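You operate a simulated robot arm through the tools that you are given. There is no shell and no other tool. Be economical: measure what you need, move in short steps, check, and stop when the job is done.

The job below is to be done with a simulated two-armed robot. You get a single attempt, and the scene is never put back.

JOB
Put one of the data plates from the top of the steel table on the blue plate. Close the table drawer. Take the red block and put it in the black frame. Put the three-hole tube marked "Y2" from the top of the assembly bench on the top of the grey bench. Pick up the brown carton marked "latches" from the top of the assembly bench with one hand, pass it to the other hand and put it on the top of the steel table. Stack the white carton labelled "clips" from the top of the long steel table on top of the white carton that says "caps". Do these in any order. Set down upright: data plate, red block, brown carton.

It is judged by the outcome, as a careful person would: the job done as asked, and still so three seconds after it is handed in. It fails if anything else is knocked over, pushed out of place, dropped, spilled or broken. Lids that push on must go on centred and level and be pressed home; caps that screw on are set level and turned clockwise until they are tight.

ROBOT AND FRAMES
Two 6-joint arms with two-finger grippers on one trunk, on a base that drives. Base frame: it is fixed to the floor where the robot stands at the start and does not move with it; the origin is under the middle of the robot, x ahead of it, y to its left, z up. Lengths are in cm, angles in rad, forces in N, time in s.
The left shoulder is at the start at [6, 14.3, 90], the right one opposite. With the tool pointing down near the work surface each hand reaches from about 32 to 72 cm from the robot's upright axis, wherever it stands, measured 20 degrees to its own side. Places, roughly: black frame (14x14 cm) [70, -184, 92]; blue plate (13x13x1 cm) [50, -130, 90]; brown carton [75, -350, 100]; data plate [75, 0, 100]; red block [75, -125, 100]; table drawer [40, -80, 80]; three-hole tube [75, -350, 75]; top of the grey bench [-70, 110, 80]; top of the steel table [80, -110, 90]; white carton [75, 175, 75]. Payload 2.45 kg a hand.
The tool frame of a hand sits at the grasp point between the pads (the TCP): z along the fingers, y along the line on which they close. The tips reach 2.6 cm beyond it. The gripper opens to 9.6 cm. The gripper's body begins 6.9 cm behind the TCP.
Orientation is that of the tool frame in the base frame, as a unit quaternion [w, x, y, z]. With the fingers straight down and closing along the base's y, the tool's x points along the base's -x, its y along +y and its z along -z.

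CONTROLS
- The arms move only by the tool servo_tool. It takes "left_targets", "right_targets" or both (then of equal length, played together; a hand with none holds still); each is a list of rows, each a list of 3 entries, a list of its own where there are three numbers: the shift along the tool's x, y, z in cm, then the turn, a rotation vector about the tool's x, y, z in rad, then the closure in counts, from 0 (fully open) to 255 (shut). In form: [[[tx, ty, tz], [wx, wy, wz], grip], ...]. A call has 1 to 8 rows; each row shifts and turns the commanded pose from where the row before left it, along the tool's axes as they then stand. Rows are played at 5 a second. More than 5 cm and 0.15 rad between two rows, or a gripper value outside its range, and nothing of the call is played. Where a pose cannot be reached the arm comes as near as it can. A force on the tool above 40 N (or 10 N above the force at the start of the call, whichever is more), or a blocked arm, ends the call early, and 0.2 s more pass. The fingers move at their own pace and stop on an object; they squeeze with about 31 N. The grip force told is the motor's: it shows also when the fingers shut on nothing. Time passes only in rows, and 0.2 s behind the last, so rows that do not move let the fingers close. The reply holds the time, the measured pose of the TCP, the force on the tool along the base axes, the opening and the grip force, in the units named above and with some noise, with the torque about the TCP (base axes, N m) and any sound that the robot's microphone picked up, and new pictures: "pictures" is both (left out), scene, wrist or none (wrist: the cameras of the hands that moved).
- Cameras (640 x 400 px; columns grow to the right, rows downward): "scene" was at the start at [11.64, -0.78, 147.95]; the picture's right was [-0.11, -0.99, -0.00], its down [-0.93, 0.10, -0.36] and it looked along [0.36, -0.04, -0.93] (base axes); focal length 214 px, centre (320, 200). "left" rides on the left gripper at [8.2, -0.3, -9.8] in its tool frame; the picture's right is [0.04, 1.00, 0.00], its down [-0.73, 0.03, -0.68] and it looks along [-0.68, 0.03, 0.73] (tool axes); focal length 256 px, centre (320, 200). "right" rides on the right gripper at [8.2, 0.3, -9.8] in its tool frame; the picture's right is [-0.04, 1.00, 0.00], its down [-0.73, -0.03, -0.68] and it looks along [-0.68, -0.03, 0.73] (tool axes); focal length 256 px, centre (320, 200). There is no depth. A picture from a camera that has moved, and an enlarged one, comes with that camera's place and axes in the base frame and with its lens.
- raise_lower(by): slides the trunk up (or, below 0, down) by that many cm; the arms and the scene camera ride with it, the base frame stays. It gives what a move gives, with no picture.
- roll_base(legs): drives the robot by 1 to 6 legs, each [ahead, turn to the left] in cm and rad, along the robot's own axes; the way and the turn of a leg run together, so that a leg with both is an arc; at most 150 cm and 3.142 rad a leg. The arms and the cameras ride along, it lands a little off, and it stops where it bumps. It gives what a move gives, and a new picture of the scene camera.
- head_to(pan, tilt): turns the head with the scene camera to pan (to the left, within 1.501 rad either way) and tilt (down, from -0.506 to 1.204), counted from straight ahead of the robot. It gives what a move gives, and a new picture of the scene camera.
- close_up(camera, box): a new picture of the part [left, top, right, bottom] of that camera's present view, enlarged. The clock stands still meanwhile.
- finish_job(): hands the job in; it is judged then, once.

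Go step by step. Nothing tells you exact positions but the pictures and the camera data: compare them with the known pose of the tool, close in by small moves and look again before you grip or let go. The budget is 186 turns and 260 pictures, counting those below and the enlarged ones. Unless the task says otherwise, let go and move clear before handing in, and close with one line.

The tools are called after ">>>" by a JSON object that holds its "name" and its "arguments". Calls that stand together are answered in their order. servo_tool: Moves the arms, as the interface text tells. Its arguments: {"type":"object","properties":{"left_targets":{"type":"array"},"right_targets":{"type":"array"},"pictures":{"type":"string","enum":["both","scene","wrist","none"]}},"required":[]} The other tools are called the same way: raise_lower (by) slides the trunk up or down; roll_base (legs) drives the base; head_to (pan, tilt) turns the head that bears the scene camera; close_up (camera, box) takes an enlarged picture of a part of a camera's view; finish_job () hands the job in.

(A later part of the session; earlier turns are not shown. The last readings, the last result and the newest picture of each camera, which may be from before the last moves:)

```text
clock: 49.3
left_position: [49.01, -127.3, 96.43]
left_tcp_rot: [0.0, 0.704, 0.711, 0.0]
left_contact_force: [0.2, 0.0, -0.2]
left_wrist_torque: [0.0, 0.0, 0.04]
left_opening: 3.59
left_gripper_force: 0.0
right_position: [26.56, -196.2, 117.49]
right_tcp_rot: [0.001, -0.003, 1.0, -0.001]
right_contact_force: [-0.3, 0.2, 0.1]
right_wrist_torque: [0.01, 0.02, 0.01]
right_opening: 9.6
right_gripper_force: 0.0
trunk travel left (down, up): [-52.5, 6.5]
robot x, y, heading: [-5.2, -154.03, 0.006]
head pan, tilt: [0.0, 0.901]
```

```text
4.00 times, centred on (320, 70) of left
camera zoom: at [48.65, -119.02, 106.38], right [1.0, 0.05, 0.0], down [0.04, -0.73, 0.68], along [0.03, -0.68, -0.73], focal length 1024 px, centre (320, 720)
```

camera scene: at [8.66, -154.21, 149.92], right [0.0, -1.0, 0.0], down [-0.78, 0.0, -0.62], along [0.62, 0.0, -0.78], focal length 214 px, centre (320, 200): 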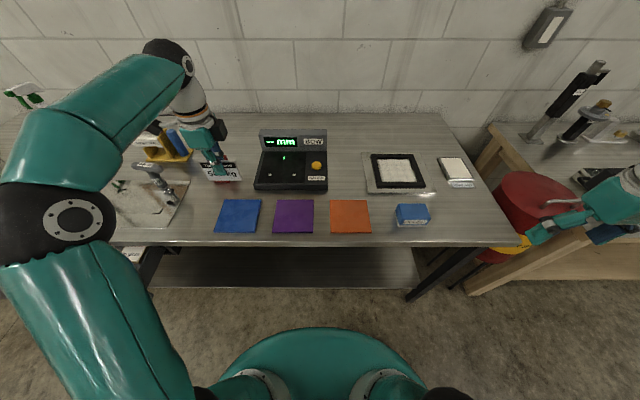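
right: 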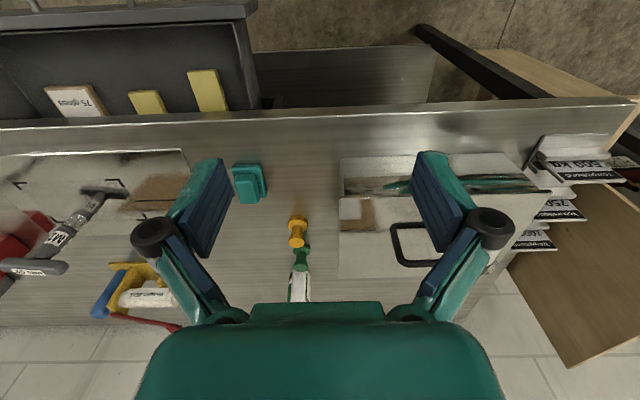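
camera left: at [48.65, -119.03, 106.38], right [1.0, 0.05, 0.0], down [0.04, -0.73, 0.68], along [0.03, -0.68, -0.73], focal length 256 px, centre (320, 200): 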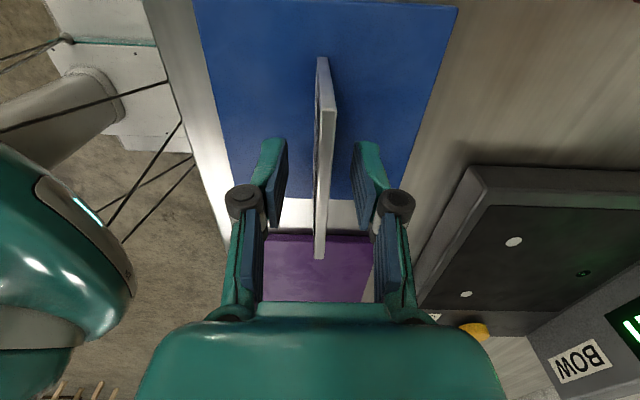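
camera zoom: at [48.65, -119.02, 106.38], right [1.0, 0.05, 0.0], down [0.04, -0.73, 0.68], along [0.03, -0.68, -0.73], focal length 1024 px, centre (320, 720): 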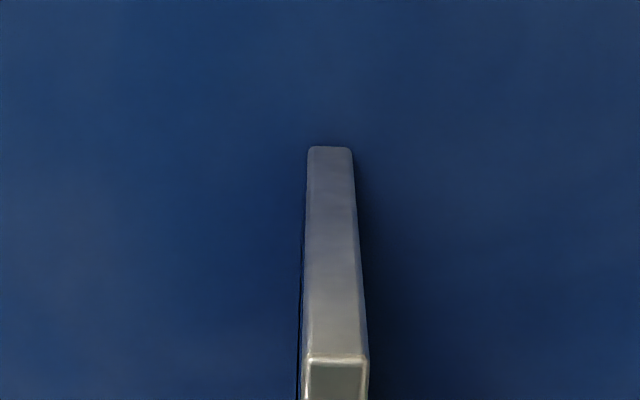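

It has settled upright. I'll rise straight up, fingers clear.

>>> {"name": "servo_tool", "arguments": {"left_targets": [[[0, 0, 0], [0, 0, 0], 110], [[0, 0, -1.5], [0, 0, 0], 110], [[0, 0, -3], [0, 0, 0], 110], [[0, 0, -4], [0, 0, 0], 110], [[0, 0, -4.5], [0, 0, 0], 0], [[0, 0, -4], [0, 0, 0], 0]], "pictures": "wrist"}}

```text
clock: 50.7
left_position: [48.9, -127.3, 113.68]
left_tcp_rot: [0.0, 0.704, 0.71, -0.001]
left_contact_force: [0.2, -0.2, -0.3]
left_wrist_torque: [-0.02, -0.01, -0.02]
left_opening: 9.6
left_gripper_force: 0.1
right_position: [26.36, -196.28, 117.56]
right_tcp_rot: [0.001, -0.004, 1.0, 0.0]
right_contact_force: [-0.1, -0.9, -0.6]
right_wrist_torque: [0.01, 0.01, -0.01]
right_opening: 9.59
right_gripper_force: 0.1
trunk travel left (down, up): [-52.5, 6.5]
robot x, y, heading: [-5.06, -153.96, 0.006]
head pan, tilt: [0.0, 0.901]
camera left: at [48.54, -119.14, 123.47], right [1.0, 0.05, 0.0], down [0.04, -0.73, 0.68], along [0.03, -0.68, -0.73], focal length 256 px, centre (320, 200)
```

left: 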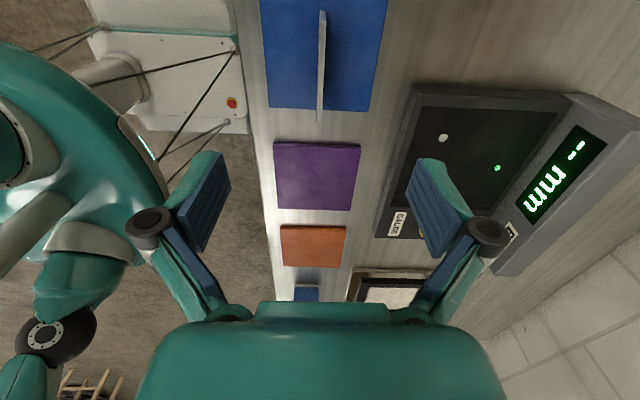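

Data plate stands on the blue plate. Now I turn the left hand back to look at the red block.

>>> {"name": "servo_tool", "arguments": {"left_targets": [[[0, 0, -1], [0, 0, -0.15], 0], [[0, 0, 0], [0, 0, -0.15], 0], [[0, 0, 0], [0, 0, -0.15], 0], [[0, 0, 0], [0, 0, -0.15], 0], [[0, 0, 0], [0, 0, -0.15], 0], [[0, 0, 0], [0, 0, -0.15], 0], [[0, 0, 0], [0, 0, -0.15], 0], [[0, 0, 0], [0, 0, -0.15], 0]], "pictures": "none"}}

>>> {"name": "servo_tool", "arguments": {"left_targets": [[[0, 0, 0], [0, 0, -0.15], 0], [[0, 0, 0], [0, 0, -0.15], 0], [[0, 0, 0], [0, 0, -0.071], 0]], "pictures": "both"}}

```text
clock: 52.5
left_position: [48.85, -127.18, 114.55]
left_tcp_rot: [0.001, 0.178, 0.984, 0.0]
left_contact_force: [-0.5, -0.1, -0.9]
left_wrist_torque: [-0.01, 0.04, 0.02]
left_opening: 9.59
left_gripper_force: 0.0
right_position: [26.51, -196.14, 117.54]
right_tcp_rot: [0.001, -0.004, 1.0, -0.001]
right_contact_force: [0.6, 0.3, 0.0]
right_wrist_torque: [0.02, -0.02, 0.03]
right_opening: 9.59
right_gripper_force: 0.1
trunk travel left (down, up): [-52.5, 6.5]
robot x, y, heading: [-5.08, -154.3, 0.003]
head pan, tilt: [0.0, 0.901]
```

```text
clock: 53.3
left_position: [49.04, -127.3, 114.59]
left_tcp_rot: [0.0, -0.006, 1.0, -0.001]
left_contact_force: [-0.2, -0.6, -0.2]
left_wrist_torque: [0.0, 0.0, -0.01]
left_opening: 9.63
left_gripper_force: 0.0
right_position: [26.55, -196.11, 117.53]
right_tcp_rot: [0.001, -0.004, 1.0, -0.001]
right_contact_force: [0.2, 0.1, 0.6]
right_wrist_torque: [-0.01, 0.0, 0.01]
right_opening: 9.59
right_gripper_force: 0.1
trunk travel left (down, up): [-52.5, 6.5]
robot x, y, heading: [-5.17, -153.96, 0.006]
head pan, tilt: [0.0, 0.901]
camera scene: at [8.57, -154.32, 149.93], right [0.0, -1.0, 0.0], down [-0.78, 0.0, -0.62], along [0.62, 0.0, -0.78], focal length 214 px, centre (320, 200)
camera left: at [40.87, -127.63, 124.37], right [-0.05, 1.0, 0.0], down [0.73, 0.04, 0.68], along [0.68, 0.03, -0.73], focal length 256 px, centre (320, 200)
```

scene: 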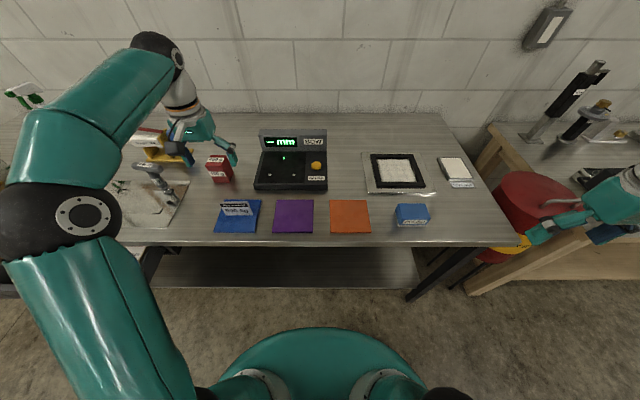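
left: 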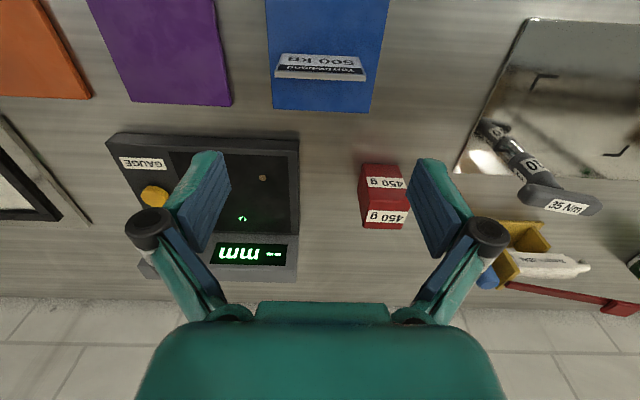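

>>> {"name": "close_up", "arguments": {"camera": "left", "box": [330, 140, 450, 240]}}

>>> {"name": "close_up", "arguments": {"camera": "scene", "box": [180, 130, 340, 240]}}

>>> {"name": "close_up", "arguments": {"camera": "scene", "box": [340, 130, 480, 220]}}

```text
4.00 times, centred on (390, 190) of left
camera zoom: at [40.87, -127.63, 124.37], right [-0.05, 1.0, 0.0], down [0.73, 0.04, 0.68], along [0.68, 0.03, -0.73], focal length 1024 px, centre (40, 240)
```

zoom: 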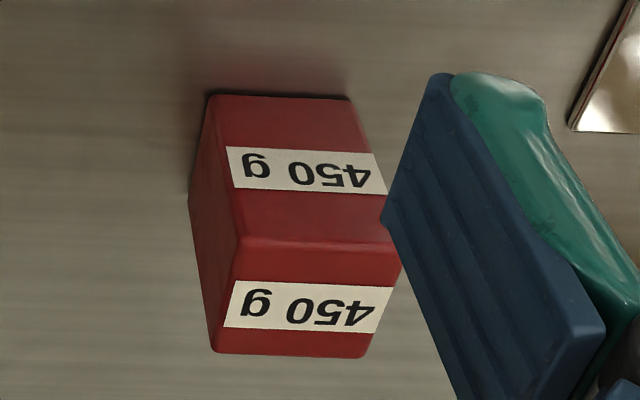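

```text
3.64 times, centred on (260, 185) of scene
camera zoom: at [8.57, -154.32, 149.93], right [0.0, -1.0, 0.0], down [-0.78, 0.0, -0.62], along [0.62, 0.0, -0.78], focal length 780 px, centre (538, 254)
```

zoom: 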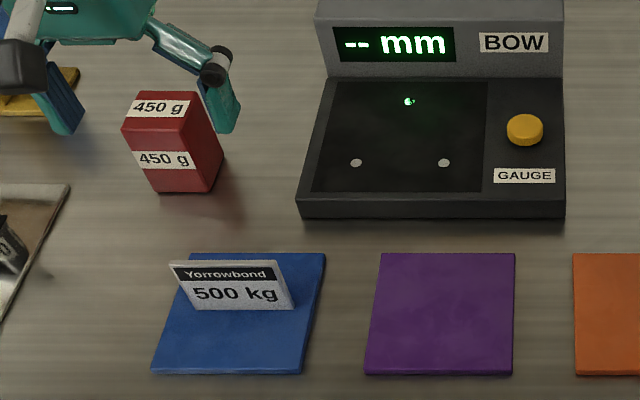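

```text
4.44 times, centred on (410, 175) of scene
camera zoom: at [8.57, -154.32, 149.93], right [0.0, -1.0, 0.0], down [-0.78, 0.0, -0.62], along [0.62, 0.0, -0.78], focal length 953 px, centre (-80, 311)
```

zoom: 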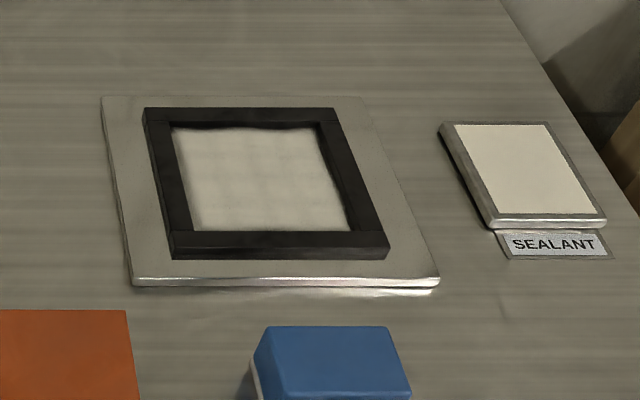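

Red block: 5.6×5.6×9 cm, centre about (67.2,-117), top z≈98.9. It is out of reach from here, so I'll creep forward.

>>> {"name": "roll_base", "arguments": {"legs": [[13, 0], [0, 0.1]]}}

```text
clock: 55.2
left_position: [59.35, -122.12, 114.4]
left_tcp_rot: [-0.001, -0.052, 0.999, -0.001]
left_contact_force: [-0.5, 0.6, 0.1]
left_wrist_torque: [-0.05, 0.03, -0.03]
left_opening: 9.61
left_gripper_force: 0.1
right_position: [43.66, -192.81, 117.46]
right_tcp_rot: [0.001, -0.051, 0.999, -0.001]
right_contact_force: [0.5, 0.1, -0.5]
right_wrist_torque: [-0.02, 0.0, -0.01]
right_opening: 9.6
right_gripper_force: 0.2
trunk travel left (down, up): [-52.5, 6.5]
robot x, y, heading: [8.13, -154.44, 0.1]
head pan, tilt: [0.0, 0.901]
camera scene: at [21.83, -153.23, 149.92], right [0.1, -0.99, 0.0], down [-0.78, -0.08, -0.62], along [0.62, 0.06, -0.78], focal length 214 px, centre (320, 200)
```

scene: 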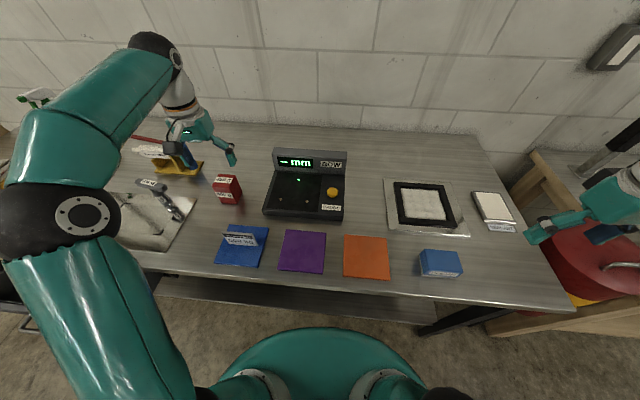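

Reached x≈8 without bump. Align yaw and move above the red block.

>>> {"name": "servo_tool", "arguments": {"left_targets": [[[0, 0, 0], [0, 0, 0.104], 0], [[-4, 2.5, 0], [0, 0, 0], 0], [[-3.9, 2.6, 2], [0, 0, 0], 0], [[0, 0, 3], [0, 0, 0], 0]], "pictures": "wrist"}}

```text
refused: row 3 steps farther than a row can; nothing moved
```

>>> {"name": "servo_tool", "arguments": {"left_targets": [[[0, 0, 0], [0, 0, 0.104], 0], [[-4, 2.5, 0], [0, 0, 0], 0], [[-3.9, 2.6, 0], [0, 0, 0], 0], [[0, 0, 4.5], [0, 0, 0], 0]], "pictures": "wrist"}}

```text
clock: 56.2
left_position: [64.28, -118.91, 109.05]
left_tcp_rot: [-0.001, -0.001, 1.0, -0.001]
left_contact_force: [0.9, -0.5, -0.1]
left_wrist_torque: [-0.02, 0.02, -0.01]
left_opening: 9.6
left_gripper_force: 0.0
left hand out of reach, approached as far as the arm can: row 3
right_position: [43.92, -192.73, 117.6]
right_tcp_rot: [0.001, -0.052, 0.999, -0.001]
right_contact_force: [0.2, 0.4, -1.1]
right_wrist_torque: [-0.01, 0.06, 0.0]
right_opening: 9.59
right_gripper_force: 0.0
trunk travel left (down, up): [-52.5, 6.5]
robot x, y, heading: [7.98, -154.13, 0.099]
head pan, tilt: [0.0, 0.901]
camera left: at [56.09, -119.27, 119.02], right [-0.04, 1.0, 0.0], down [0.73, 0.03, 0.68], along [0.68, 0.03, -0.73], focal length 256 px, centre (320, 200)
```

left: 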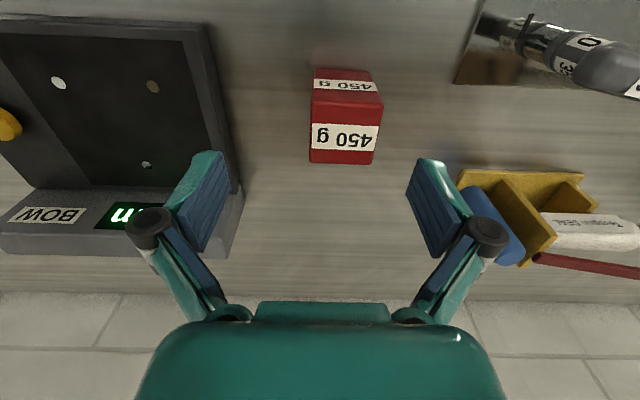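

Near the reach limit; I'll raise the trunk a bit to help and then advance.

>>> {"name": "raise_lower", "arguments": {"by": 6}}

>>> {"name": "servo_tool", "arguments": {"left_targets": [[[0, 0, 4.5], [0, 0, 0], 0], [[0, 0, 4.5], [0, 0, 0], 0], [[-2.9, 1.9, 0], [0, 0, 0], 0]], "pictures": "wrist"}}

```text
clock: 57.2
left_position: [64.25, -118.92, 115.25]
left_tcp_rot: [-0.001, 0.0, 1.0, -0.001]
left_contact_force: [-0.1, -0.6, 0.5]
left_wrist_torque: [-0.01, 0.0, 0.03]
left_opening: 9.6
left_gripper_force: 0.1
right_position: [43.79, -192.89, 123.62]
right_tcp_rot: [0.001, -0.052, 0.999, -0.001]
right_contact_force: [0.0, -0.3, 0.0]
right_wrist_torque: [-0.01, 0.01, 0.01]
right_opening: 9.62
right_gripper_force: 0.0
trunk travel left (down, up): [-58.5, 0.5]
robot x, y, heading: [8.32, -154.75, 0.101]
head pan, tilt: [0.0, 0.901]
```

```text
clock: 58.0
left_position: [67.3, -117.13, 106.17]
left_tcp_rot: [0.0, 0.0, 1.0, -0.001]
left_contact_force: [0.7, -0.3, 0.1]
left_wrist_torque: [-0.02, 0.0, -0.03]
left_opening: 9.6
left_gripper_force: 0.1
right_position: [43.89, -192.98, 123.59]
right_tcp_rot: [0.0, -0.052, 0.999, -0.001]
right_contact_force: [0.4, -0.8, -0.3]
right_wrist_torque: [-0.04, 0.01, -0.02]
right_opening: 9.6
right_gripper_force: 0.1
trunk travel left (down, up): [-58.5, 0.5]
robot x, y, heading: [8.01, -154.24, 0.102]
head pan, tilt: [0.0, 0.901]
camera left: at [59.19, -117.3, 115.95], right [-0.04, 1.0, 0.0], down [0.73, 0.03, 0.68], along [0.68, 0.03, -0.73], focal length 256 px, centre (320, 200)
```

left: 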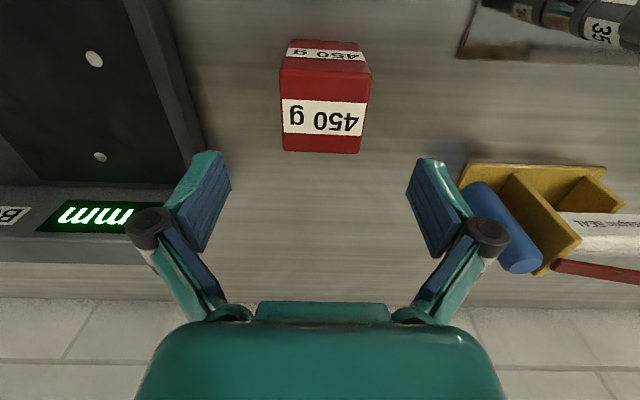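

Centred over the block. Descend and grip.

>>> {"name": "servo_tool", "arguments": {"left_targets": [[[0, 0, 5], [0, 0, 0], 0], [[0, 0, 5], [0, 0, 0], 0], [[0, 0, 0], [0, 0, 0], 255], [[0, 0, 0], [0, 0, 0], 255], [[0, 0, 0], [0, 0, 0], 255]], "pictures": "wrist"}}

```text
clock: 59.2
left_position: [67.21, -117.01, 96.14]
left_tcp_rot: [0.0, -0.001, 1.0, 0.0]
left_contact_force: [-1.4, 2.0, 3.4]
left_wrist_torque: [0.18, -0.18, 0.06]
left_opening: 5.97
left_gripper_force: 31.3
right_position: [43.72, -192.95, 123.61]
right_tcp_rot: [0.001, -0.052, 0.999, 0.0]
right_contact_force: [0.4, 0.2, -0.4]
right_wrist_torque: [0.0, -0.01, -0.03]
right_opening: 9.6
right_gripper_force: 0.1
trunk travel left (down, up): [-58.5, 0.5]
robot x, y, heading: [8.25, -154.3, 0.099]
head pan, tilt: [0.0, 0.901]
camera left: at [58.94, -117.29, 106.0], right [-0.04, 1.0, 0.0], down [0.73, 0.03, 0.68], along [0.68, 0.03, -0.73], focal length 256 px, centre (320, 200)
```

left: 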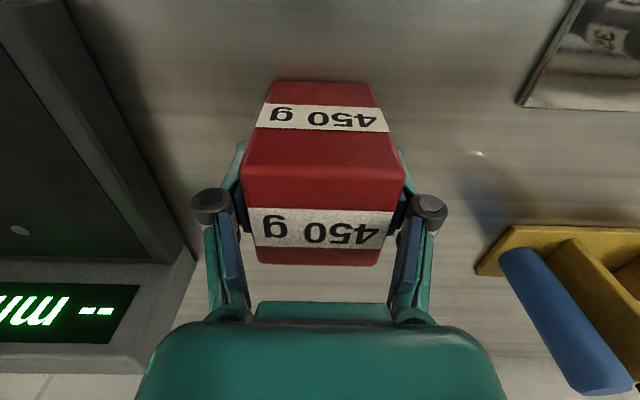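

Gripped. Lift and pull back.

>>> {"name": "servo_tool", "arguments": {"left_targets": [[[0, 0, -4], [0, 0, 0], 255], [[0, 0, -4], [0, 0, 0], 255], [[3, -1, -3], [0, 0, 0], 255], [[3, -1, -3], [0, 0, 0], 255], [[4, -1, -2], [0, 0, 0], 255], [[4, -1, -2], [0, 0, 0], 255]], "pictures": "none"}}

>>> {"name": "roll_base", "arguments": {"legs": [[0, -0.9]]}}

```text
clock: 60.6
left_position: [53.14, -121.3, 114.03]
left_tcp_rot: [0.001, 0.0, 1.0, -0.001]
left_contact_force: [-0.9, -0.5, -4.2]
left_wrist_torque: [0.03, -0.05, 0.0]
left_opening: 5.95
left_gripper_force: 31.0
right_position: [43.54, -192.98, 123.6]
right_tcp_rot: [0.002, -0.051, 0.999, 0.0]
right_contact_force: [0.3, -0.3, 0.4]
right_wrist_torque: [0.0, -0.02, -0.01]
right_opening: 9.61
right_gripper_force: 0.1
trunk travel left (down, up): [-58.5, 0.5]
robot x, y, heading: [8.18, -154.22, 0.101]
head pan, tilt: [0.0, 0.901]
```

```text
clock: 63.3
left_position: [62.19, -164.69, 113.9]
left_tcp_rot: [0.0, 0.403, 0.915, -0.001]
left_contact_force: [-1.0, -1.1, -4.2]
left_wrist_torque: [-0.01, 0.04, -0.01]
left_opening: 5.97
left_gripper_force: 30.3
right_position: [3.1, -206.21, 123.5]
right_tcp_rot: [0.0, 0.354, 0.935, 0.0]
right_contact_force: [0.1, -0.3, -0.2]
right_wrist_torque: [-0.01, 0.04, -0.01]
right_opening: 9.58
right_gripper_force: 0.0
trunk travel left (down, up): [-58.5, 0.5]
robot x, y, heading: [8.04, -152.75, -0.753]
head pan, tilt: [0.0, 0.901]
stopped in leg 1: the robot was blocked; the commanded pose is now the measured one
camera scene: at [18.21, -162.5, 155.92], right [-0.68, -0.73, 0.0], down [-0.57, 0.54, -0.62], along [0.45, -0.42, -0.78], focal length 214 px, centre (320, 200)
```

scene: 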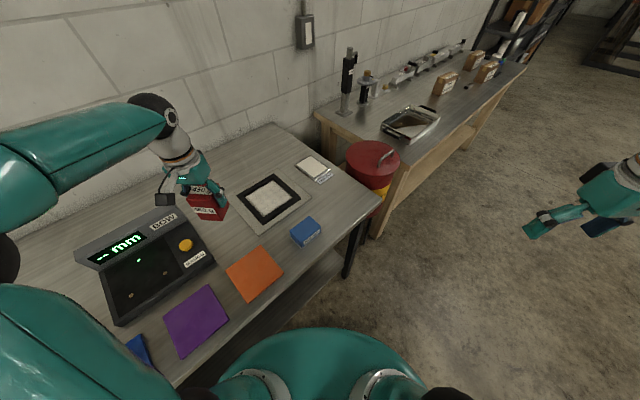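

Turned to -0.75 rad; frame centre ≈(70,-184.1), which the left hand can reach from here. I'll realign the block's yaw and move towards the frame.

>>> {"name": "servo_tool", "arguments": {"left_targets": [[[0, 0, 0], [0, 0, -0.14], 255], [[0, 0, 0], [0, 0, -0.14], 255], [[0, 0, 0], [0, 0, -0.14], 255], [[0, 0, 0], [0, 0, -0.14], 255], [[0, 0, 0], [0, 0, -0.14], 255], [[0, 0, 0], [0, 0, -0.13], 255]], "pictures": "none"}}

>>> {"name": "servo_tool", "arguments": {"left_targets": [[[0, -4.7, 1], [0, 0, 0], 255], [[0, -4.7, 1], [0, 0, 0], 255], [[0, -4.7, 1], [0, 0, 0], 255], [[0, -4.6, 1], [0, 0, 0], 255], [[-2, 0, 4], [0, 0, 0], 255], [[-4, 0, 0], [0, 0, 0], 255], [[-1.8, 0, 0], [0, 0, 0], 255]], "pictures": "wrist"}}

```text
clock: 64.7
left_position: [62.18, -164.83, 113.95]
left_tcp_rot: [0.0, -0.001, 1.0, -0.002]
left_contact_force: [0.5, -0.6, -4.3]
left_wrist_torque: [-0.02, 0.0, 0.0]
left_opening: 5.97
left_gripper_force: 31.7
right_position: [3.07, -206.24, 123.6]
right_tcp_rot: [-0.001, 0.353, 0.936, 0.0]
right_contact_force: [0.4, 0.4, 0.1]
right_wrist_torque: [0.0, -0.02, -0.01]
right_opening: 9.61
right_gripper_force: 0.0
trunk travel left (down, up): [-58.5, 0.5]
robot x, y, heading: [7.68, -152.72, -0.755]
head pan, tilt: [0.0, 0.901]
```

```text
clock: 66.3
left_position: [69.94, -183.4, 106.07]
left_tcp_rot: [-0.001, 0.001, 1.0, 0.0]
left_contact_force: [0.0, 0.2, -4.2]
left_wrist_torque: [-0.05, 0.0, -0.02]
left_opening: 5.95
left_gripper_force: 30.8
right_position: [3.16, -206.08, 123.6]
right_tcp_rot: [0.001, 0.354, 0.935, 0.001]
right_contact_force: [-0.3, 0.2, -0.3]
right_wrist_torque: [0.0, 0.01, 0.03]
right_opening: 9.58
right_gripper_force: 0.1
trunk travel left (down, up): [-58.5, 0.5]
robot x, y, heading: [8.32, -152.97, -0.754]
head pan, tilt: [0.0, 0.901]
camera left: at [61.92, -183.69, 116.0], right [-0.04, 1.0, 0.0], down [0.74, 0.03, 0.68], along [0.68, 0.03, -0.74], focal length 256 px, centre (320, 200)
```

left: 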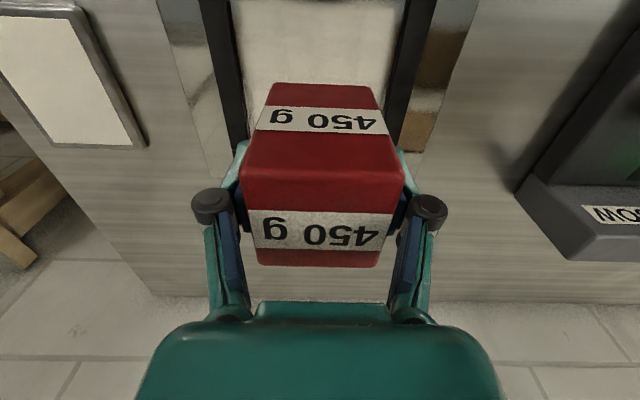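

Aligned over the frame. Lowering in stages.

>>> {"name": "servo_tool", "arguments": {"left_targets": [[[0, -0.3, 3], [0, 0, 0], 255], [[0, 0, 3], [0, 0, 0], 255], [[0, 0, 1.5], [0, 0, 0], 255]], "pictures": "both"}}

```text
clock: 67.1
left_position: [69.93, -183.9, 98.56]
left_tcp_rot: [-0.001, -0.001, 1.0, -0.001]
left_contact_force: [0.3, -0.2, -4.8]
left_wrist_torque: [0.02, -0.01, 0.04]
left_opening: 5.98
left_gripper_force: 30.4
right_position: [2.98, -206.17, 123.56]
right_tcp_rot: [0.0, 0.354, 0.935, -0.001]
right_contact_force: [0.3, -0.7, -0.8]
right_wrist_torque: [-0.01, 0.01, 0.0]
right_opening: 9.6
right_gripper_force: 0.1
trunk travel left (down, up): [-58.5, 0.5]
robot x, y, heading: [7.53, -153.34, -0.754]
head pan, tilt: [0.0, 0.901]
camera scene: at [18.16, -162.54, 155.93], right [-0.68, -0.73, 0.0], down [-0.57, 0.54, -0.62], along [0.45, -0.42, -0.78], focal length 214 px, centre (320, 200)
camera left: at [61.84, -184.12, 108.45], right [-0.04, 1.0, 0.0], down [0.73, 0.03, 0.68], along [0.68, 0.03, -0.73], focal length 256 px, centre (320, 200)
```

scene: 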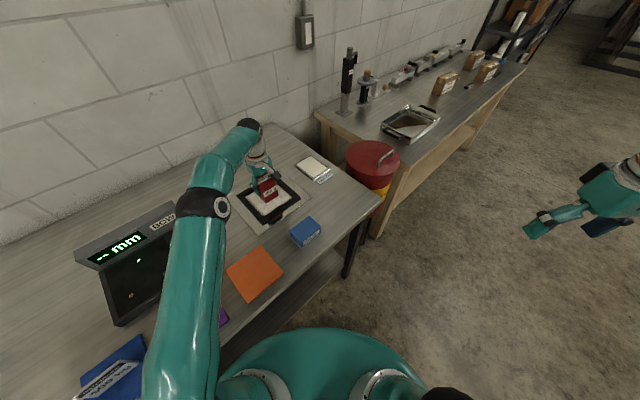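
left: 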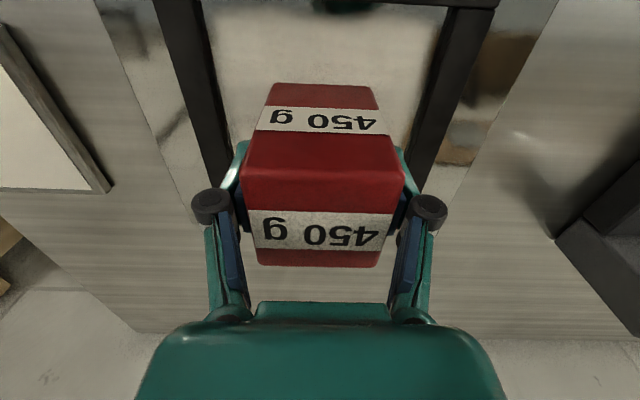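

>>> {"name": "servo_tool", "arguments": {"left_targets": [[[0, 0, 0.5], [0, 0, 0], 255], [[0, 0, 0], [0, 0, 0], 255]], "pictures": "none"}}

>>> {"name": "servo_tool", "arguments": {"left_targets": [[[0, 0, 0.4], [0, 0, 0], 255], [[0, 0, 0], [0, 0, 0], 255]], "pictures": "none"}}

>>> {"name": "servo_tool", "arguments": {"left_targets": [[[0, 0, 0.4], [0, 0, 0], 255], [[0, 0, 0], [0, 0, 0], 255]], "pictures": "none"}}

```text
clock: 67.7
left_position: [70.04, -183.82, 98.06]
left_tcp_rot: [0.0, -0.001, 1.0, -0.001]
left_contact_force: [1.0, -0.4, -5.3]
left_wrist_torque: [-0.04, -0.02, 0.01]
left_opening: 5.97
left_gripper_force: 31.1
right_position: [3.13, -206.07, 123.43]
right_tcp_rot: [-0.001, 0.354, 0.935, 0.0]
right_contact_force: [0.3, -0.4, 0.1]
right_wrist_torque: [-0.01, 0.01, 0.0]
right_opening: 9.61
right_gripper_force: 0.0
trunk travel left (down, up): [-58.5, 0.5]
robot x, y, heading: [8.48, -152.74, -0.757]
head pan, tilt: [0.0, 0.901]
```

```text
clock: 68.3
left_position: [69.92, -183.81, 97.62]
left_tcp_rot: [0.0, -0.002, 1.0, -0.001]
left_contact_force: [-0.3, 0.0, -4.7]
left_wrist_torque: [0.0, 0.0, 0.04]
left_opening: 5.97
left_gripper_force: 31.2
right_position: [3.03, -206.24, 123.67]
right_tcp_rot: [0.0, 0.353, 0.936, 0.0]
right_contact_force: [-0.6, 0.5, 0.4]
right_wrist_torque: [0.01, -0.04, 0.01]
right_opening: 9.57
right_gripper_force: 0.0
trunk travel left (down, up): [-58.5, 0.5]
robot x, y, heading: [8.2, -152.9, -0.753]
head pan, tilt: [0.0, 0.901]
```

```text
clock: 68.9
left_position: [70.0, -183.93, 97.34]
left_tcp_rot: [0.0, -0.001, 1.0, -0.001]
left_contact_force: [-0.2, -0.1, -1.4]
left_wrist_torque: [0.07, -0.09, 0.04]
left_opening: 5.98
left_gripper_force: 31.7
right_position: [3.06, -206.26, 123.62]
right_tcp_rot: [0.0, 0.353, 0.936, 0.0]
right_contact_force: [0.0, 0.5, -0.8]
right_wrist_torque: [0.02, -0.01, -0.01]
right_opening: 9.6
right_gripper_force: 0.0
trunk travel left (down, up): [-58.5, 0.5]
robot x, y, heading: [8.33, -153.0, -0.753]
head pan, tilt: [0.0, 0.901]
```

Contact is starting (force eased to -1.4). A hair more, then release.

>>> {"name": "servo_tool", "arguments": {"left_targets": [[[0, 0, 0.1], [0, 0, 0], 255], [[0, 0, 0], [0, 0, 0], 60], [[0, 0, 0], [0, 0, 0], 40], [[0, 0, 0], [0, 0, 0], 20]], "pictures": "wrist"}}

```text
clock: 69.9
left_position: [69.97, -183.69, 97.24]
left_tcp_rot: [0.001, -0.001, 1.0, 0.0]
left_contact_force: [-0.1, -0.2, -0.8]
left_wrist_torque: [0.0, -0.02, 0.03]
left_opening: 8.83
left_gripper_force: 0.1
right_position: [2.93, -206.26, 123.6]
right_tcp_rot: [0.0, 0.354, 0.935, 0.0]
right_contact_force: [-1.3, 0.9, 0.0]
right_wrist_torque: [0.0, -0.03, -0.01]
right_opening: 9.59
right_gripper_force: 0.0
trunk travel left (down, up): [-58.5, 0.5]
robot x, y, heading: [8.17, -153.03, -0.755]
head pan, tilt: [0.0, 0.901]
camera left: at [61.83, -184.08, 107.09], right [-0.04, 1.0, 0.0], down [0.73, 0.03, 0.68], along [0.68, 0.03, -0.73], focal length 256 px, centre (320, 200)
```

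left: 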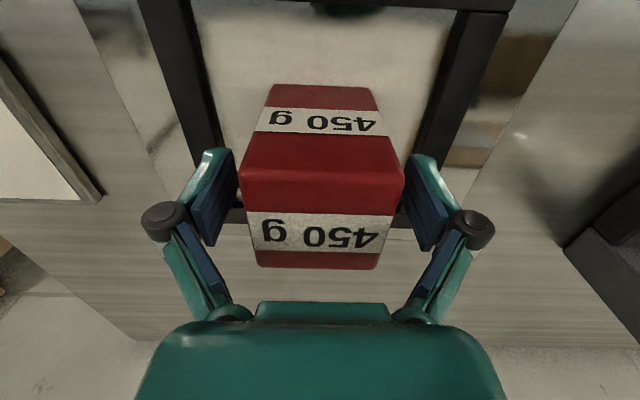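

Block is released. Rise straight up and retract.

>>> {"name": "servo_tool", "arguments": {"left_targets": [[[0, 0, -3], [0, 0, 0], 0], [[0, 0, -4], [0, 0, 0], 0], [[0, 0, -4], [0, 0, 0], 0], [[3, 0, -3], [0, 0, 0], 0], [[4, 2, -2], [0, 0, 0], 0], [[4, 2, 0], [0, 0, 0], 0]], "pictures": "both"}}

>>> {"name": "close_up", "arguments": {"camera": "scene", "box": [0, 300, 180, 400]}}

```text
clock: 71.3
left_position: [57.75, -179.35, 112.8]
left_tcp_rot: [0.001, -0.002, 1.0, -0.002]
left_contact_force: [-1.2, -0.2, 0.3]
left_wrist_torque: [0.01, -0.02, -0.02]
left_opening: 9.61
left_gripper_force: 0.1
left hand out of reach, approached as far as the arm can: row 3
right_position: [2.84, -206.05, 123.7]
right_tcp_rot: [0.001, 0.354, 0.935, 0.001]
right_contact_force: [0.4, -0.6, 0.0]
right_wrist_torque: [0.02, 0.04, 0.01]
right_opening: 9.6
right_gripper_force: 0.0
trunk travel left (down, up): [-58.5, 0.5]
robot x, y, heading: [8.28, -153.0, -0.753]
head pan, tilt: [0.0, 0.901]
camera scene: at [17.93, -162.46, 155.95], right [-0.68, -0.73, 0.0], down [-0.57, 0.54, -0.62], along [0.45, -0.43, -0.78], focal length 214 px, centre (320, 200)
camera left: at [49.67, -179.64, 122.61], right [-0.04, 1.0, 0.0], down [0.73, 0.03, 0.68], along [0.68, 0.03, -0.73], focal length 256 px, centre (320, 200)
```

scene: 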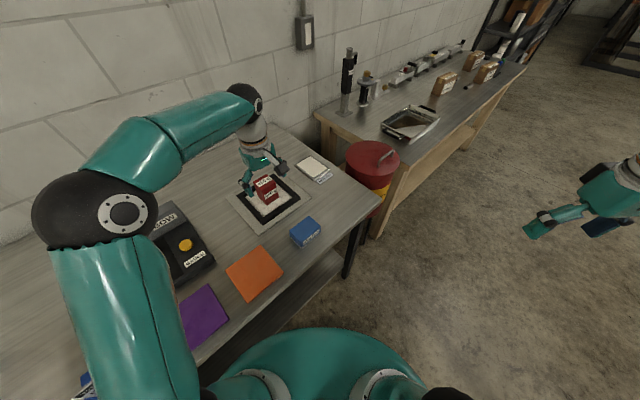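
left: 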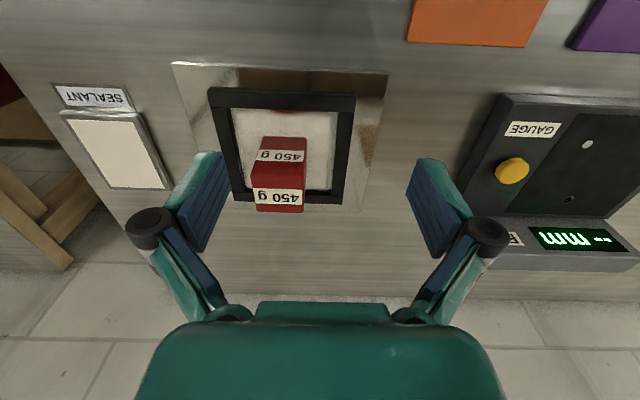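

```text
3.56 times, centred on (90, 350) of scene
camera zoom: at [17.93, -162.46, 155.95], right [-0.68, -0.73, 0.0], down [-0.57, 0.54, -0.62], along [0.45, -0.43, -0.78], focal length 763 px, centre (1138, -333)
```

zoom: 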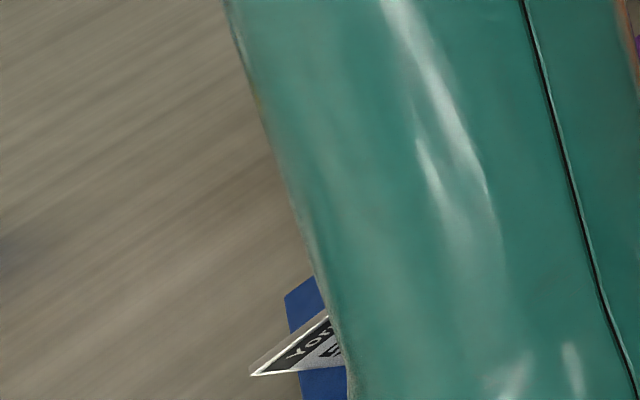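

Red block sits well inside the frame and the data plate still stands. Next: zoom toward the assembly bench.

>>> {"name": "close_up", "arguments": {"camera": "scene", "box": [330, 20, 530, 145]}}

>>> {"name": "roll_base", "arguments": {"legs": [[-12, 0], [0, -0.75], [100, 0]]}}

```text
3.20 times, centred on (430, 82) of scene
camera zoom: at [17.93, -162.46, 155.95], right [-0.68, -0.73, 0.0], down [-0.57, 0.54, -0.62], along [0.45, -0.43, -0.78], focal length 686 px, centre (-32, 576)
```

zoom: 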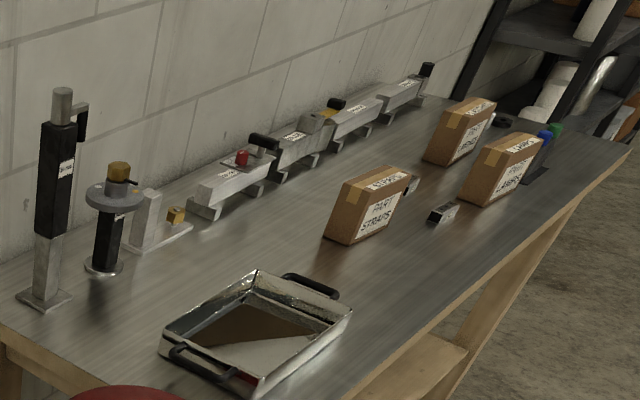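

```text
clock: 79.7
left_position: [23.36, -298.01, 112.65]
left_tcp_rot: [0.0, 0.37, 0.929, -0.002]
left_contact_force: [-0.6, -0.1, 0.5]
left_wrist_torque: [0.03, -0.01, 0.02]
left_opening: 9.61
left_gripper_force: 0.1
right_position: [-34.89, -279.5, 123.55]
right_tcp_rot: [0.001, 0.676, 0.737, 0.0]
right_contact_force: [0.2, 0.4, 0.1]
right_wrist_torque: [0.01, 0.01, -0.04]
right_opening: 9.57
right_gripper_force: 0.1
trunk travel left (down, up): [-58.5, 0.5]
robot x, y, heading: [5.49, -244.33, -1.514]
head pan, tilt: [0.0, 0.901]
camera scene: at [6.01, -258.33, 155.93], right [-1.0, -0.06, 0.0], down [-0.05, 0.78, -0.62], along [0.04, -0.62, -0.78], focal length 214 px, centre (320, 200)
```

scene: 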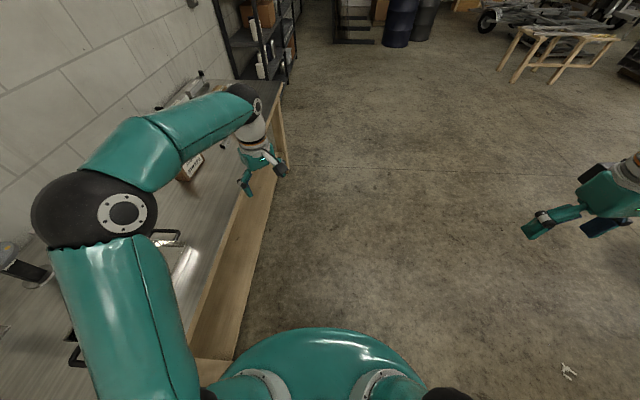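

Continue along the assembly bench, then face it.

>>> {"name": "roll_base", "arguments": {"legs": [[98, 0], [0, 1.514]]}}

>>> {"name": "head_to", "arguments": {"pan": 0.0, "tilt": 0.75}}

```text
clock: 87.9
left_position: [66.62, -348.31, 112.71]
left_tcp_rot: [-0.001, -0.197, 0.98, -0.001]
left_contact_force: [0.4, 0.3, 0.2]
left_wrist_torque: [-0.06, 0.02, 0.0]
left_opening: 9.6
left_gripper_force: 0.1
right_position: [26.39, -394.31, 123.72]
right_tcp_rot: [0.0, 0.162, 0.987, -0.002]
right_contact_force: [-0.1, 0.5, 0.2]
right_wrist_torque: [-0.05, 0.05, 0.01]
right_opening: 9.63
right_gripper_force: 0.2
trunk travel left (down, up): [-58.5, 0.5]
robot x, y, heading: [8.79, -347.61, -0.332]
head pan, tilt: [0.0, 0.901]
stopped in leg 2: the robot was blocked; the commanded pose is now the measured one
camera scene: at [21.69, -351.98, 155.92], right [-0.33, -0.94, 0.0], down [-0.74, 0.26, -0.62], along [0.59, -0.2, -0.78], focal length 214 px, centre (320, 200)
```

scene: 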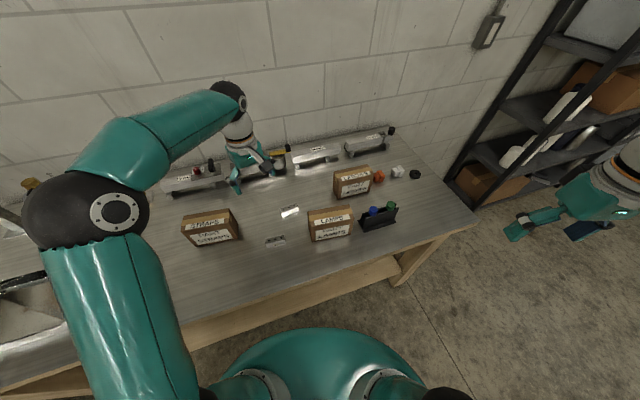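

```text
clock: 88.6
left_position: [66.45, -348.45, 112.86]
left_tcp_rot: [0.0, -0.198, 0.98, -0.001]
left_contact_force: [-0.3, 0.1, -0.1]
left_wrist_torque: [-0.02, -0.02, 0.01]
left_opening: 9.62
left_gripper_force: 0.2
right_position: [26.27, -394.6, 123.67]
right_tcp_rot: [0.001, 0.161, 0.987, 0.001]
right_contact_force: [-0.4, -0.7, 0.1]
right_wrist_torque: [0.0, -0.02, 0.01]
right_opening: 9.61
right_gripper_force: 0.0
trunk travel left (down, up): [-58.5, 0.5]
robot x, y, heading: [8.53, -348.12, -0.333]
head pan, tilt: [0.0, 0.75]
camera scene: at [22.18, -352.56, 157.12], right [-0.33, -0.94, 0.0], down [-0.65, 0.22, -0.73], along [0.69, -0.24, -0.68], focal length 214 px, centre (320, 200)
```

scene: 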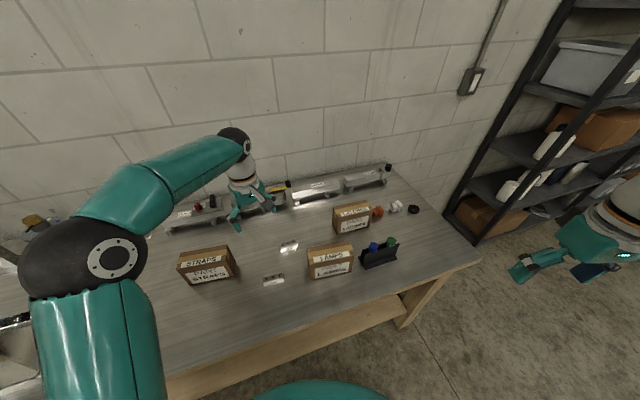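

>>> {"name": "close_up", "arguments": {"camera": "scene", "box": [160, 220, 300, 300]}}

>>> {"name": "close_up", "arguments": {"camera": "scene", "box": [260, 190, 430, 290]}}

>>> {"name": "close_up", "arguments": {"camera": "scene", "box": [140, 140, 420, 260]}}

```text
4.57 times, centred on (230, 260) of scene
camera zoom: at [22.18, -352.56, 157.12], right [-0.33, -0.94, 0.0], down [-0.65, 0.22, -0.73], along [0.69, -0.24, -0.68], focal length 980 px, centre (731, -74)
```

zoom: 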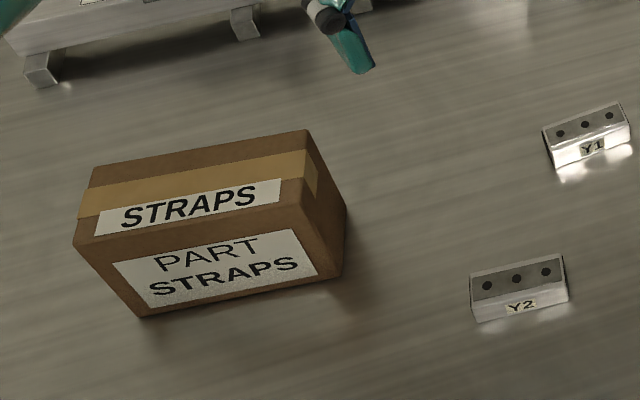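

```text
3.76 times, centred on (345, 240) of scene
camera zoom: at [22.18, -352.56, 157.12], right [-0.33, -0.94, 0.0], down [-0.65, 0.22, -0.73], along [0.69, -0.24, -0.68], focal length 807 px, centre (226, 49)
```

zoom: 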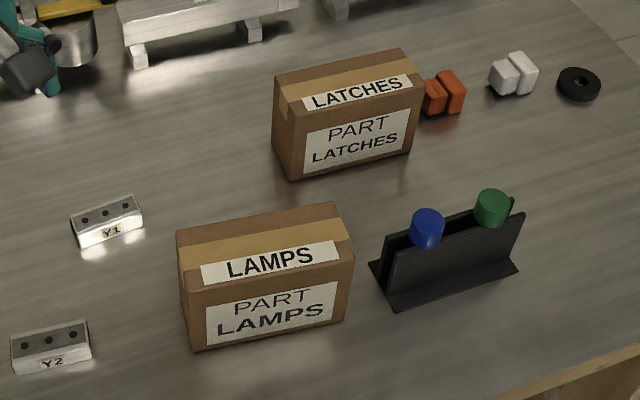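

```text
2.29 times, centred on (280, 200) of scene
camera zoom: at [22.18, -352.56, 157.12], right [-0.33, -0.94, 0.0], down [-0.65, 0.22, -0.73], along [0.69, -0.24, -0.68], focal length 490 px, centre (411, 200)
```

zoom: 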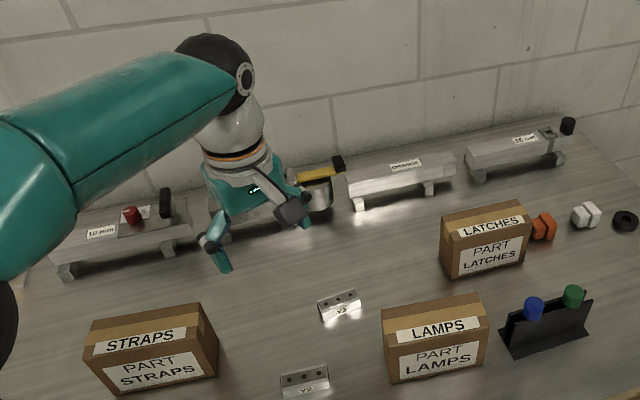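

Y2 lies near (66,-349); the "latches" carton near (84,-390). I'll back off, shift to y≈-370 and face the bench squarely and closer. Trunk goes down since the bench is lower.

>>> {"name": "roll_base", "arguments": {"legs": [[-18, 0], [0, -1.238], [28, 0], [0, 1.571], [20, 0]]}}

```text
clock: 93.2
left_position: [15.95, -394.97, 112.82]
left_tcp_rot: [0.001, 0.354, 0.935, 0.001]
left_contact_force: [-0.5, -0.3, -0.3]
left_wrist_torque: [0.01, -0.08, -0.01]
left_opening: 9.6
left_gripper_force: 0.0
right_position: [-43.07, -378.77, 123.7]
right_tcp_rot: [0.001, 0.661, 0.75, 0.002]
right_contact_force: [-0.7, -0.4, -0.7]
right_wrist_torque: [0.03, -0.06, -0.03]
right_opening: 9.6
right_gripper_force: 0.2
trunk travel left (down, up): [-58.5, 0.5]
robot x, y, heading: [-4.1, -341.49, -1.479]
head pan, tilt: [0.0, 0.75]
stopped in leg 2: the robot was blocked; the commanded pose is now the measured one
camera scene: at [-2.95, -356.28, 157.11], right [-1.0, -0.1, 0.0], down [-0.06, 0.68, -0.73], along [0.07, -0.73, -0.68], focal length 214 px, centre (320, 200)
```

scene: 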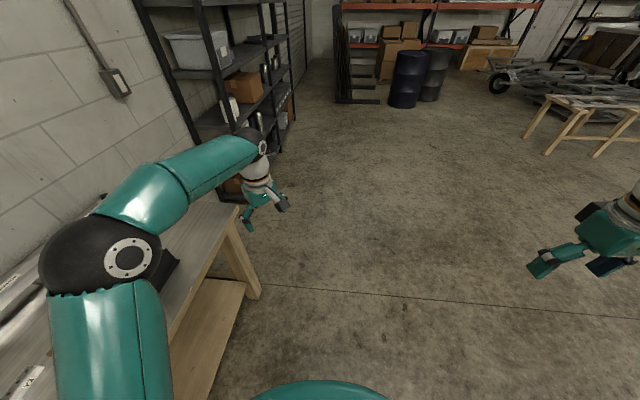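

Blocked short of the turn again; let me look at both sides of the base.

>>> {"name": "head_to", "arguments": {"pan": 1.5, "tilt": 1.0}}

>>> {"name": "head_to", "arguments": {"pan": -1.5, "tilt": 1.0}}

```text
clock: 94.8
left_position: [16.22, -394.74, 112.92]
left_tcp_rot: [0.0, 0.353, 0.936, -0.002]
left_contact_force: [0.3, -0.1, 0.4]
left_wrist_torque: [-0.02, -0.02, -0.03]
left_opening: 9.61
left_gripper_force: 0.0
right_position: [-42.74, -378.67, 123.73]
right_tcp_rot: [0.001, 0.661, 0.75, 0.0]
right_contact_force: [0.0, -0.2, 0.1]
right_wrist_torque: [0.0, 0.01, -0.05]
right_opening: 9.6
right_gripper_force: 0.1
trunk travel left (down, up): [-58.5, 0.5]
robot x, y, heading: [-4.03, -341.77, -1.472]
head pan, tilt: [1.499, 1.0]
camera scene: at [3.6, -347.7, 155.21], right [0.03, -1.0, 0.0], down [-0.84, -0.02, -0.54], along [0.54, 0.01, -0.84], focal length 214 px, centre (320, 200)
```

scene: 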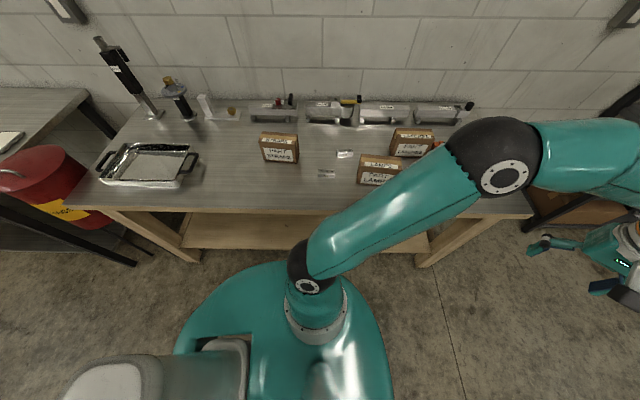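

```text
clock: 97.3
left_position: [16.2, -394.96, 112.92]
left_tcp_rot: [0.0, 0.353, 0.936, -0.001]
left_contact_force: [-0.2, 0.4, -0.6]
left_wrist_torque: [-0.03, -0.02, -0.02]
left_opening: 9.6
left_gripper_force: 0.1
right_position: [-42.71, -378.69, 123.76]
right_tcp_rot: [0.0, 0.661, 0.75, 0.0]
right_contact_force: [-0.4, 0.5, -0.5]
right_wrist_torque: [0.02, 0.01, 0.0]
right_opening: 9.6
right_gripper_force: 0.1
trunk travel left (down, up): [-58.5, 0.5]
robot x, y, heading: [-4.27, -341.25, -1.471]
head pan, tilt: [-1.499, 1.0]
camera scene: at [-10.23, -349.05, 155.21], right [-0.17, 0.99, 0.0], down [0.83, 0.14, -0.54], along [-0.53, -0.09, -0.84], focal length 214 px, centre (320, 200)
```

scene: 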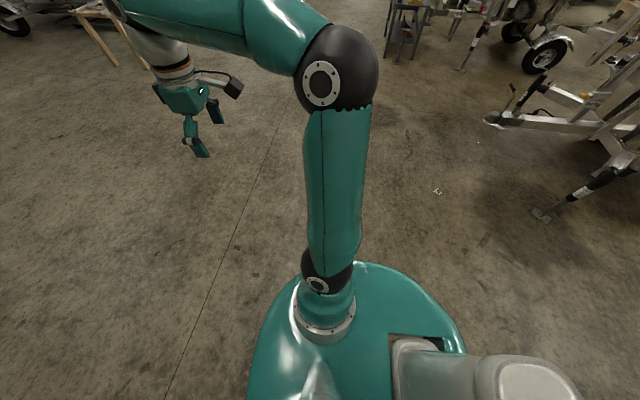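

Nothing is touching; large single turns seem to stall, so I'll split turns into smaller legs.

>>> {"name": "roll_base", "arguments": {"legs": [[27, 0], [0, 0.7], [0, 0.7], [0, 0.07], [12, 0]]}}

>>> {"name": "head_to", "arguments": {"pan": 0.0, "tilt": 0.8}}

```text
clock: 102.8
left_position: [56.06, -371.08, 112.87]
left_tcp_rot: [0.0, -0.22, 0.976, -0.002]
left_contact_force: [0.5, 0.9, 0.1]
left_wrist_torque: [-0.03, 0.02, -0.01]
left_opening: 9.61
left_gripper_force: 0.1
right_position: [17.78, -419.01, 123.9]
right_tcp_rot: [-0.001, 0.14, 0.99, -0.002]
right_contact_force: [1.9, 0.0, -0.4]
right_wrist_torque: [-0.02, 0.09, 0.02]
right_opening: 9.61
right_gripper_force: 0.0
trunk travel left (down, up): [-58.5, 0.5]
robot x, y, heading: [-2.62, -372.62, -0.281]
head pan, tilt: [-1.499, 1.0]
stopped in leg 3: the robot was blocked; the commanded pose is now the measured one
camera scene: at [2.16, -381.18, 155.22], right [-0.98, 0.21, 0.0], down [0.17, 0.82, -0.54], along [-0.11, -0.53, -0.84], focal length 214 px, centre (320, 200)
```

scene: 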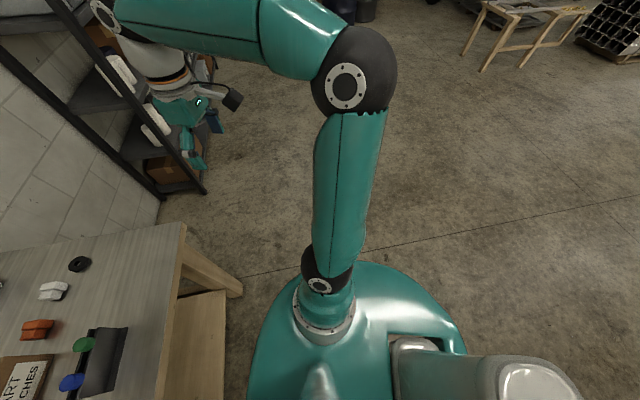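

```text
clock: 104.4
left_position: [55.84, -371.21, 113.12]
left_tcp_rot: [0.0, -0.22, 0.975, 0.0]
left_contact_force: [-0.9, 0.4, -1.2]
left_wrist_torque: [0.02, 0.01, -0.02]
left_opening: 9.58
left_gripper_force: 0.1
right_position: [17.7, -419.08, 123.93]
right_tcp_rot: [0.001, 0.14, 0.99, 0.0]
right_contact_force: [0.0, 0.2, -0.1]
right_wrist_torque: [0.01, -0.02, 0.0]
right_opening: 9.61
right_gripper_force: 0.0
trunk travel left (down, up): [-58.5, 0.5]
robot x, y, heading: [-2.45, -372.99, -0.282]
head pan, tilt: [0.0, 0.799]
camera scene: at [11.14, -376.83, 156.72], right [-0.28, -0.96, 0.0], down [-0.69, 0.2, -0.7], along [0.67, -0.19, -0.72], focal length 214 px, centre (320, 200)
```

scene: 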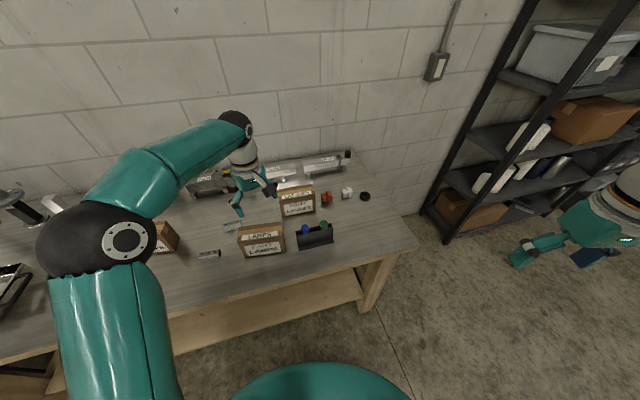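

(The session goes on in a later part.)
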